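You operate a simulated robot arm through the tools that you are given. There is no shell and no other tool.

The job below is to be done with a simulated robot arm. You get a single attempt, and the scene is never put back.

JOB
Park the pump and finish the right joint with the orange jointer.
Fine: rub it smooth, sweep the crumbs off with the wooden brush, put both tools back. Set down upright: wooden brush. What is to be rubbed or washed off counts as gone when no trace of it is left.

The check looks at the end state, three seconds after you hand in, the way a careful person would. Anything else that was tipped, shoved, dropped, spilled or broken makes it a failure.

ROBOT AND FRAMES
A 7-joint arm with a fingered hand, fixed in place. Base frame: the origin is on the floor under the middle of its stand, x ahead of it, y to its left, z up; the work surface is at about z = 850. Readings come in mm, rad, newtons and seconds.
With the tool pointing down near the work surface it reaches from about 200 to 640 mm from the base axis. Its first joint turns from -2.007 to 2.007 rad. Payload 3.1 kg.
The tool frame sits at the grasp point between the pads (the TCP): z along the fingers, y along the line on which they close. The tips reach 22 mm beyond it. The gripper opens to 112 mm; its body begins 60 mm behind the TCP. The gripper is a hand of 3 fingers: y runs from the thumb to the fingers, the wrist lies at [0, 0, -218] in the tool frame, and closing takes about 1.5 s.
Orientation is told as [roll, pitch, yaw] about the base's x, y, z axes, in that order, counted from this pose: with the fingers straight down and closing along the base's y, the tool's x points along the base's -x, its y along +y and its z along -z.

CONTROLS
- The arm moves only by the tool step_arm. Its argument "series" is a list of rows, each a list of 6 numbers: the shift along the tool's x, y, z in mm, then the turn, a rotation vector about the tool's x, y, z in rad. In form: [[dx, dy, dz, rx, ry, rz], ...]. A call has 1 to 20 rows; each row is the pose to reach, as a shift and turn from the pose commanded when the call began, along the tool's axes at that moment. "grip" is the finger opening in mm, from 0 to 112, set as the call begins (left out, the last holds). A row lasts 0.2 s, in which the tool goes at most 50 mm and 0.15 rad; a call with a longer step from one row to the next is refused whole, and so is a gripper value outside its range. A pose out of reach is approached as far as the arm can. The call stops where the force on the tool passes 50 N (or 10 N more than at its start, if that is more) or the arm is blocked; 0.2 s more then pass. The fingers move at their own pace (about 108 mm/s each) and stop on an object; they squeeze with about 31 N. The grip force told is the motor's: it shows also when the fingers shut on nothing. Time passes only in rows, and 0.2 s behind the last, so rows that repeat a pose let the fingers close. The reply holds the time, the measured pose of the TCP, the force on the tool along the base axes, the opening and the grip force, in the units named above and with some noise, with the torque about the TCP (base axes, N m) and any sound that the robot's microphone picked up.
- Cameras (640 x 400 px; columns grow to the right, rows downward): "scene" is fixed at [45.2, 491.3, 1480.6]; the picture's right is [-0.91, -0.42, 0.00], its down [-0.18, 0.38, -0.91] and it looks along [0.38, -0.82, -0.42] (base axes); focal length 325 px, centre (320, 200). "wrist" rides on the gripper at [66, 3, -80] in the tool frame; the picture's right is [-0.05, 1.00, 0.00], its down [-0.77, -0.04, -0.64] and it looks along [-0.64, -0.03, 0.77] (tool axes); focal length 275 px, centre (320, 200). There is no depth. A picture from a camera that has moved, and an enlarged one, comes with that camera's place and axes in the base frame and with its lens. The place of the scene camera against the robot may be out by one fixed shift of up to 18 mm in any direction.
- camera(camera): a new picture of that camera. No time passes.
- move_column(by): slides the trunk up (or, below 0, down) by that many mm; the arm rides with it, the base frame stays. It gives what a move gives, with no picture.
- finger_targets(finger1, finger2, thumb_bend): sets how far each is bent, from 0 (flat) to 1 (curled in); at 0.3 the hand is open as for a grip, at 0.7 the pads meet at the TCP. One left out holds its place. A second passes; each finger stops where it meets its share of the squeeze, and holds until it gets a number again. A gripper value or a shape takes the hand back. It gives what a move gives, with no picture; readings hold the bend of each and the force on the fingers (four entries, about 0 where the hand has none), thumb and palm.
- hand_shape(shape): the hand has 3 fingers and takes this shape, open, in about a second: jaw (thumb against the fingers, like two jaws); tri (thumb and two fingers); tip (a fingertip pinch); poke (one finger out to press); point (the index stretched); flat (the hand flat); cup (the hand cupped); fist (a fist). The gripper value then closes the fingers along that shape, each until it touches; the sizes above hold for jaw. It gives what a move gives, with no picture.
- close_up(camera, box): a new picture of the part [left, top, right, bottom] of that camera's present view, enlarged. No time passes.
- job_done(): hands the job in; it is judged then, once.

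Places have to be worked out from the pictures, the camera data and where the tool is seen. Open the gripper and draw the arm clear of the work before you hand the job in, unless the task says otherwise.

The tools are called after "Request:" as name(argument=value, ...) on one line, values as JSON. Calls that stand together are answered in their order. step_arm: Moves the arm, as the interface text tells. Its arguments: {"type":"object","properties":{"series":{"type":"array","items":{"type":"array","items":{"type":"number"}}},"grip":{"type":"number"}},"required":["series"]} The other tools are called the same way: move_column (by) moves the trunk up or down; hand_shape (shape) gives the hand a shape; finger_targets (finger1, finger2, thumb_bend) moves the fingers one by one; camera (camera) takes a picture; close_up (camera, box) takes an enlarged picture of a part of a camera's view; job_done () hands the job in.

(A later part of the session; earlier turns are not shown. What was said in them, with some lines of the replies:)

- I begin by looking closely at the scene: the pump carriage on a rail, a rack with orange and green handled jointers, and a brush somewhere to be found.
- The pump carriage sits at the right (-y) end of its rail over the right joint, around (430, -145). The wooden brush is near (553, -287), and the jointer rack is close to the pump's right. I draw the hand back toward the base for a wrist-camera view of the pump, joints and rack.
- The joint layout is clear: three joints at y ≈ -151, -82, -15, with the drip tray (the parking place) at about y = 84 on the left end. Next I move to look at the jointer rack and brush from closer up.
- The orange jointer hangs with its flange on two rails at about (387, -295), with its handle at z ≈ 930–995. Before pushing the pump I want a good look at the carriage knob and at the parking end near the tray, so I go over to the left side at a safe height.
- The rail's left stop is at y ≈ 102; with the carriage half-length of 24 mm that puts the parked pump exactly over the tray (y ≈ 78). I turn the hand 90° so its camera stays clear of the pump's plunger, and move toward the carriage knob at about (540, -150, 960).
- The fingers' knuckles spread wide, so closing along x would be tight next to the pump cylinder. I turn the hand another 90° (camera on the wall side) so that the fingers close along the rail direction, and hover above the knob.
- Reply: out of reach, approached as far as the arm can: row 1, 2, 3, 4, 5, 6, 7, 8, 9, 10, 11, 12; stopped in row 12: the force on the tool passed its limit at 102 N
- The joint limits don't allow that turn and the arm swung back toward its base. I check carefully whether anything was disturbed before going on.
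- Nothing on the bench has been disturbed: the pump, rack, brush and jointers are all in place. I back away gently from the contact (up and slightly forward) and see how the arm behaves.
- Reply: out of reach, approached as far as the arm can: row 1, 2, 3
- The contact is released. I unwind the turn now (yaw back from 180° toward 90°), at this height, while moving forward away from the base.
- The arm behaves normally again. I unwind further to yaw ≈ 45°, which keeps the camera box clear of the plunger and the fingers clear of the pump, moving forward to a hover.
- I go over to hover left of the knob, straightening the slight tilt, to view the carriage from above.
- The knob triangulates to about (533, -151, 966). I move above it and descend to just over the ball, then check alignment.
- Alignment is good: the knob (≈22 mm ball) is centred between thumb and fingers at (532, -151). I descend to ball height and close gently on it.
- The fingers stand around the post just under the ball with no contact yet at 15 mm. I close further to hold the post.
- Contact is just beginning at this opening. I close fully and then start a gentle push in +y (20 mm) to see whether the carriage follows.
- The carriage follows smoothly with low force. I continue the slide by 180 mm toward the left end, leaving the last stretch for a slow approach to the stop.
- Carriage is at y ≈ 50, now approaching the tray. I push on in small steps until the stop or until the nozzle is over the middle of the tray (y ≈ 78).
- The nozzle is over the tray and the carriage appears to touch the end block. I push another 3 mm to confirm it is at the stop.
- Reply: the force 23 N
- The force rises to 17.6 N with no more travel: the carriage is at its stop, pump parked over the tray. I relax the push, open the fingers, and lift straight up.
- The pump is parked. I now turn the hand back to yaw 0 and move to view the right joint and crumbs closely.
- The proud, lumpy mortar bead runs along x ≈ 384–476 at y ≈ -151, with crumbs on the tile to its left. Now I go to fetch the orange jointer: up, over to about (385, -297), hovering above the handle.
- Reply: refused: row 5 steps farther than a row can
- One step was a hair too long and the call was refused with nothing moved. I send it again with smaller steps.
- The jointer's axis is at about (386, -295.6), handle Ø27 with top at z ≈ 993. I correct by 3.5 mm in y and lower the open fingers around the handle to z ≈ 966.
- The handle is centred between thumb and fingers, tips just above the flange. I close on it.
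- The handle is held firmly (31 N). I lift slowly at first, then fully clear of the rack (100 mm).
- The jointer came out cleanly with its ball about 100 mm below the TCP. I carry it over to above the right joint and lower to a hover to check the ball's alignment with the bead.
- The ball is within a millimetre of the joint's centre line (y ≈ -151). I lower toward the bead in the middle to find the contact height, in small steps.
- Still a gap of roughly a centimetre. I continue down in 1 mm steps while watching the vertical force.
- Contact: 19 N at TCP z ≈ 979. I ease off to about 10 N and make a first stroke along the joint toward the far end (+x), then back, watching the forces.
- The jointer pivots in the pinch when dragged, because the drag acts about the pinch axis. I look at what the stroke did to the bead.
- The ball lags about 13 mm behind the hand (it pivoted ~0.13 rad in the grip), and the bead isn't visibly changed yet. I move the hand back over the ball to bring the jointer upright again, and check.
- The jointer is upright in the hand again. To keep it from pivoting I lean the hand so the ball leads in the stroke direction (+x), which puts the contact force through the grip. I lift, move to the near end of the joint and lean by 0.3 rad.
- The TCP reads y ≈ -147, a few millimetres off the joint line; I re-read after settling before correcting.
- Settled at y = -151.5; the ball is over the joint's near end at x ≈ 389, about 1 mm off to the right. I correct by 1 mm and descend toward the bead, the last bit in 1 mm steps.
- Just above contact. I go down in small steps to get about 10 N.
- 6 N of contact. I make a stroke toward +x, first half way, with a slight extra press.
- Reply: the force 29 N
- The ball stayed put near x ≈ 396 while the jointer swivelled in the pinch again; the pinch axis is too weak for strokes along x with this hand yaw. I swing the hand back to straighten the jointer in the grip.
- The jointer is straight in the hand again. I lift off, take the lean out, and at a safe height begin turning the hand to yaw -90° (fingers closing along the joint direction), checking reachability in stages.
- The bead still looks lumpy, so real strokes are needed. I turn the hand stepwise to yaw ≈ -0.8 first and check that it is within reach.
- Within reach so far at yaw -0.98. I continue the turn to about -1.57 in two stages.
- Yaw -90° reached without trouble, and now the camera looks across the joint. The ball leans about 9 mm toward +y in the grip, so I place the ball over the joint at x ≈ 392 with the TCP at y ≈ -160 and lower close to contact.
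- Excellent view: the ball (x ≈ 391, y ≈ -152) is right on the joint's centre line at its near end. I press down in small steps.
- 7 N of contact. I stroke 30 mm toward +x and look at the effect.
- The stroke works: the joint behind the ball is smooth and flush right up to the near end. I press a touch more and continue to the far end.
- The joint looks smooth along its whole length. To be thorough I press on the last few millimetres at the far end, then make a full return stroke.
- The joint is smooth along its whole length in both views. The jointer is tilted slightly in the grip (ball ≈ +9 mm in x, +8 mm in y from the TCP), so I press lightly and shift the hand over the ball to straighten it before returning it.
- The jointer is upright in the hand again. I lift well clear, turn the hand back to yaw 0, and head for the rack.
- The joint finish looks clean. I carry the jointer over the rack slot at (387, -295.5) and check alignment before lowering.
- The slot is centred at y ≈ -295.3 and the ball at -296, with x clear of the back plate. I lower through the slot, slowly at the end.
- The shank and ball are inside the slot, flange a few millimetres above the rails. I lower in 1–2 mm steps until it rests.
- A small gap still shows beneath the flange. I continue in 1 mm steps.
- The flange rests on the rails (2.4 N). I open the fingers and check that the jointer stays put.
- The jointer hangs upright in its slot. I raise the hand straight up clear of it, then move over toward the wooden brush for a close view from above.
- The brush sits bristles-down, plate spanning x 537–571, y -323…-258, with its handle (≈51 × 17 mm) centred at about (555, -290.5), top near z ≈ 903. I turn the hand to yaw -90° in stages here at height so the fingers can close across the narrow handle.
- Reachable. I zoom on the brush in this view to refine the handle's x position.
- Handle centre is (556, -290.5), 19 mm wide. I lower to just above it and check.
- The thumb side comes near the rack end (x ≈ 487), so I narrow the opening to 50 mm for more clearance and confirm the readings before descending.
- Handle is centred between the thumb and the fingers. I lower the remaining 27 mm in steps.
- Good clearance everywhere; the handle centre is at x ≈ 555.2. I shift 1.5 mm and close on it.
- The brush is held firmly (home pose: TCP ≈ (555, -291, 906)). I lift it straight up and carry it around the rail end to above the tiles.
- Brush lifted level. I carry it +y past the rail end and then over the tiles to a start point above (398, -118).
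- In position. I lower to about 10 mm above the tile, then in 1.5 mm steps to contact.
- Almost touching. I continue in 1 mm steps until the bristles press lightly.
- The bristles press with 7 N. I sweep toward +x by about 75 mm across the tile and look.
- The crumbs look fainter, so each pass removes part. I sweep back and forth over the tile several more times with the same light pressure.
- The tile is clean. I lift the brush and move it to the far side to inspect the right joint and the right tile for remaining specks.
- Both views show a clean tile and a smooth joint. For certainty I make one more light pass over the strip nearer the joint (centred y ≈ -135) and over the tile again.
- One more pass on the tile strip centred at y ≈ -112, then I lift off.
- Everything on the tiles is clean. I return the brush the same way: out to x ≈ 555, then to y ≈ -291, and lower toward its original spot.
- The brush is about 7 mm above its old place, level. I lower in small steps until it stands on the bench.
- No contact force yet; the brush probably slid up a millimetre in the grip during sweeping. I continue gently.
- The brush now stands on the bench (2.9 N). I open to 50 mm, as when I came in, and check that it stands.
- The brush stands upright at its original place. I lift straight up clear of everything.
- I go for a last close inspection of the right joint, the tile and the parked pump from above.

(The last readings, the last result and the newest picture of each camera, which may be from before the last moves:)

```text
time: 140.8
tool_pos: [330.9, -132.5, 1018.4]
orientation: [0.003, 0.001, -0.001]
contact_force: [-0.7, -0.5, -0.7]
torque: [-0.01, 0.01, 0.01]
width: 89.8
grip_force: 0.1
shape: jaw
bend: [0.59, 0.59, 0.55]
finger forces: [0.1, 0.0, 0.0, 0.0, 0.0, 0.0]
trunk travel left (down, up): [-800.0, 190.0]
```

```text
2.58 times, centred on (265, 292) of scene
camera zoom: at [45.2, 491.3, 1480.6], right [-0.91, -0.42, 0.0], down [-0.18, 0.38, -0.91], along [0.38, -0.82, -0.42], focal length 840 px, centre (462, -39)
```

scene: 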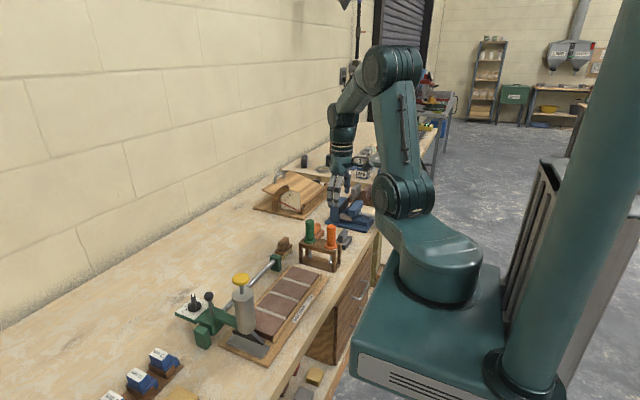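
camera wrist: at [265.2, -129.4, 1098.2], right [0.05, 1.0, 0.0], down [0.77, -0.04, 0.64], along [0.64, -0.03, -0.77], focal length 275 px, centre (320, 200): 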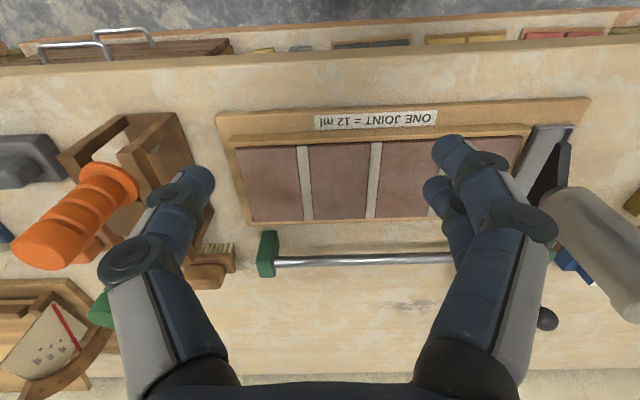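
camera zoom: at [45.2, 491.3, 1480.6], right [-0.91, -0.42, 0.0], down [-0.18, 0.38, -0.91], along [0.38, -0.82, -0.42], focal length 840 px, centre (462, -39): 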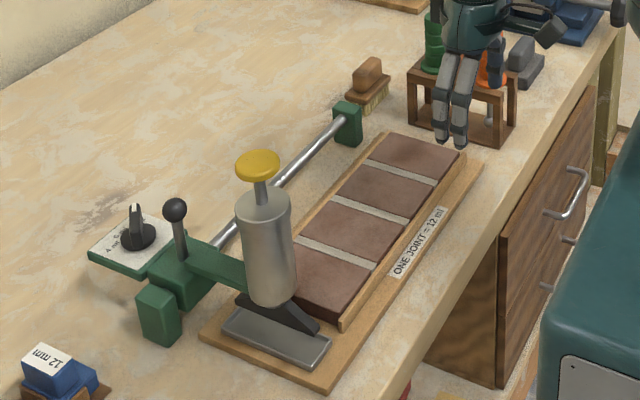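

The joint is smooth and clean, the tiles show no crumbs, the pump is parked over its tray, the jointer hangs in its slot and the brush stands upright. I raise the arm clear with the hand fully open.

Request:
step_arm(series=[[0, 0, -45, 0, 0, 0], [5, 0, -90, 0, 0, 0], [15, 0, -135, 0, 0, 0], [25, 0, -175, 0, 0, 0], [25, 0, -175, 0, 0, 0]], grip=112)

Request:
camera(camera="scene")

Request:
close_up(camera="scene", box=[250, 200, 370, 310])

Request:
close_up(camera="scene", box=[170, 270, 290, 370])

```text
time: 142.0
tool_pos: [306.7, -129.8, 1194.3]
orientation: [-0.002, 0.002, 0.001]
contact_force: [-0.3, -0.4, -0.3]
torque: [0.01, 0.01, -0.03]
width: 112.1
grip_force: 0.0
shape: jaw
bend: [0.3, 0.3, 0.3]
finger forces: [0.0, 0.1, 0.0, 0.1, 0.0, 0.0]
trunk travel left (down, up): [-800.0, 190.0]
```

```text
taken
```

scene: 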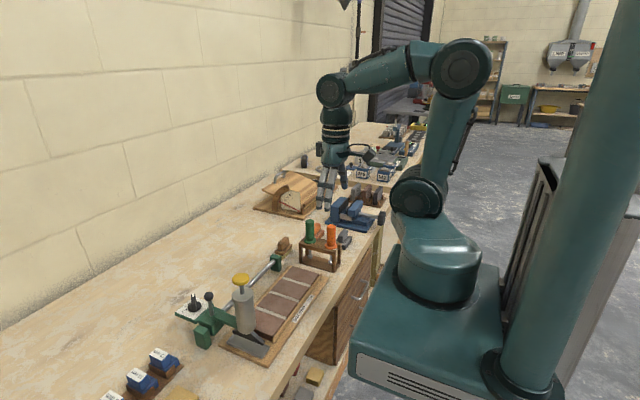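

```text
3.64 times, centred on (310, 255) of scene
camera zoom: at [45.2, 491.3, 1480.6], right [-0.91, -0.42, 0.0], down [-0.18, 0.38, -0.91], along [0.38, -0.82, -0.42], focal length 1183 px, centre (356, 0)
```

zoom: 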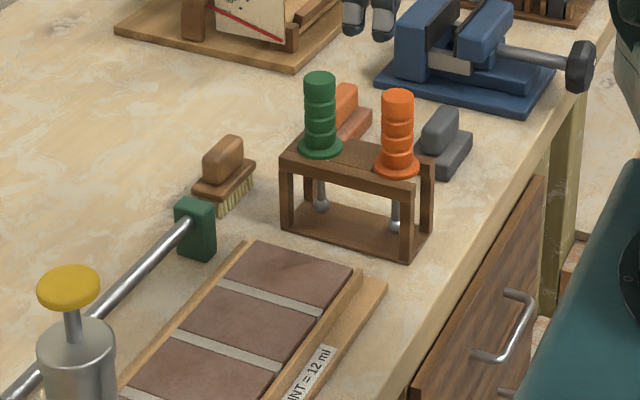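

```text
4.00 times, centred on (230, 320) of scene
camera zoom: at [45.2, 491.3, 1480.6], right [-0.91, -0.42, 0.0], down [-0.18, 0.38, -0.91], along [0.38, -0.82, -0.42], focal length 1302 px, centre (680, -280)
```

zoom: 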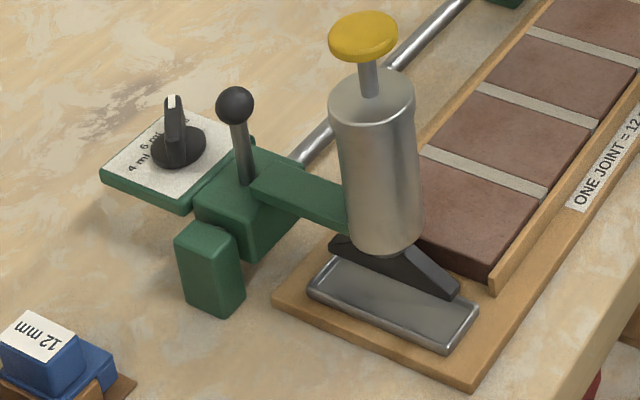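

Final views confirm everything: pump parked at the left stop over the tray, right joint smooth, no crumbs, orange jointer back in its rack slot, wooden brush upright at its place, and the arm clear with an open hand. I hand the job in.

Request:
job_done()

```text
The job is handed in.
```

The job is handed in. I found nothing wrong in the last pictures, but I haven't seen a verdict.

- **Pump:** it's pushed up against the left stop of its rail, with the nozzle over the tray. I didn't touch the plunger or the dial.
- **Right joint:** I rubbed it with the orange jointer along its full length in both directions. It looks smooth and level, like the other joints.
- **Crumbs:** I swept the tile and the joint with the wooden brush until no crumbs showed in the scene or wrist views, then went over both once more.
- **Tools:** the orange jointer hangs in its slot in the rack. The wooden brush stands upright, bristles down, where it was at the start.
- **Arm:** it's raised clear of the bench with the hand fully open.

Early on, a hand turn went past a joint limit. The arm swung back toward its own base and stopped on contact there at about 102 N. I checked the pump, rack, jointers and brush right after, and nothing had moved.
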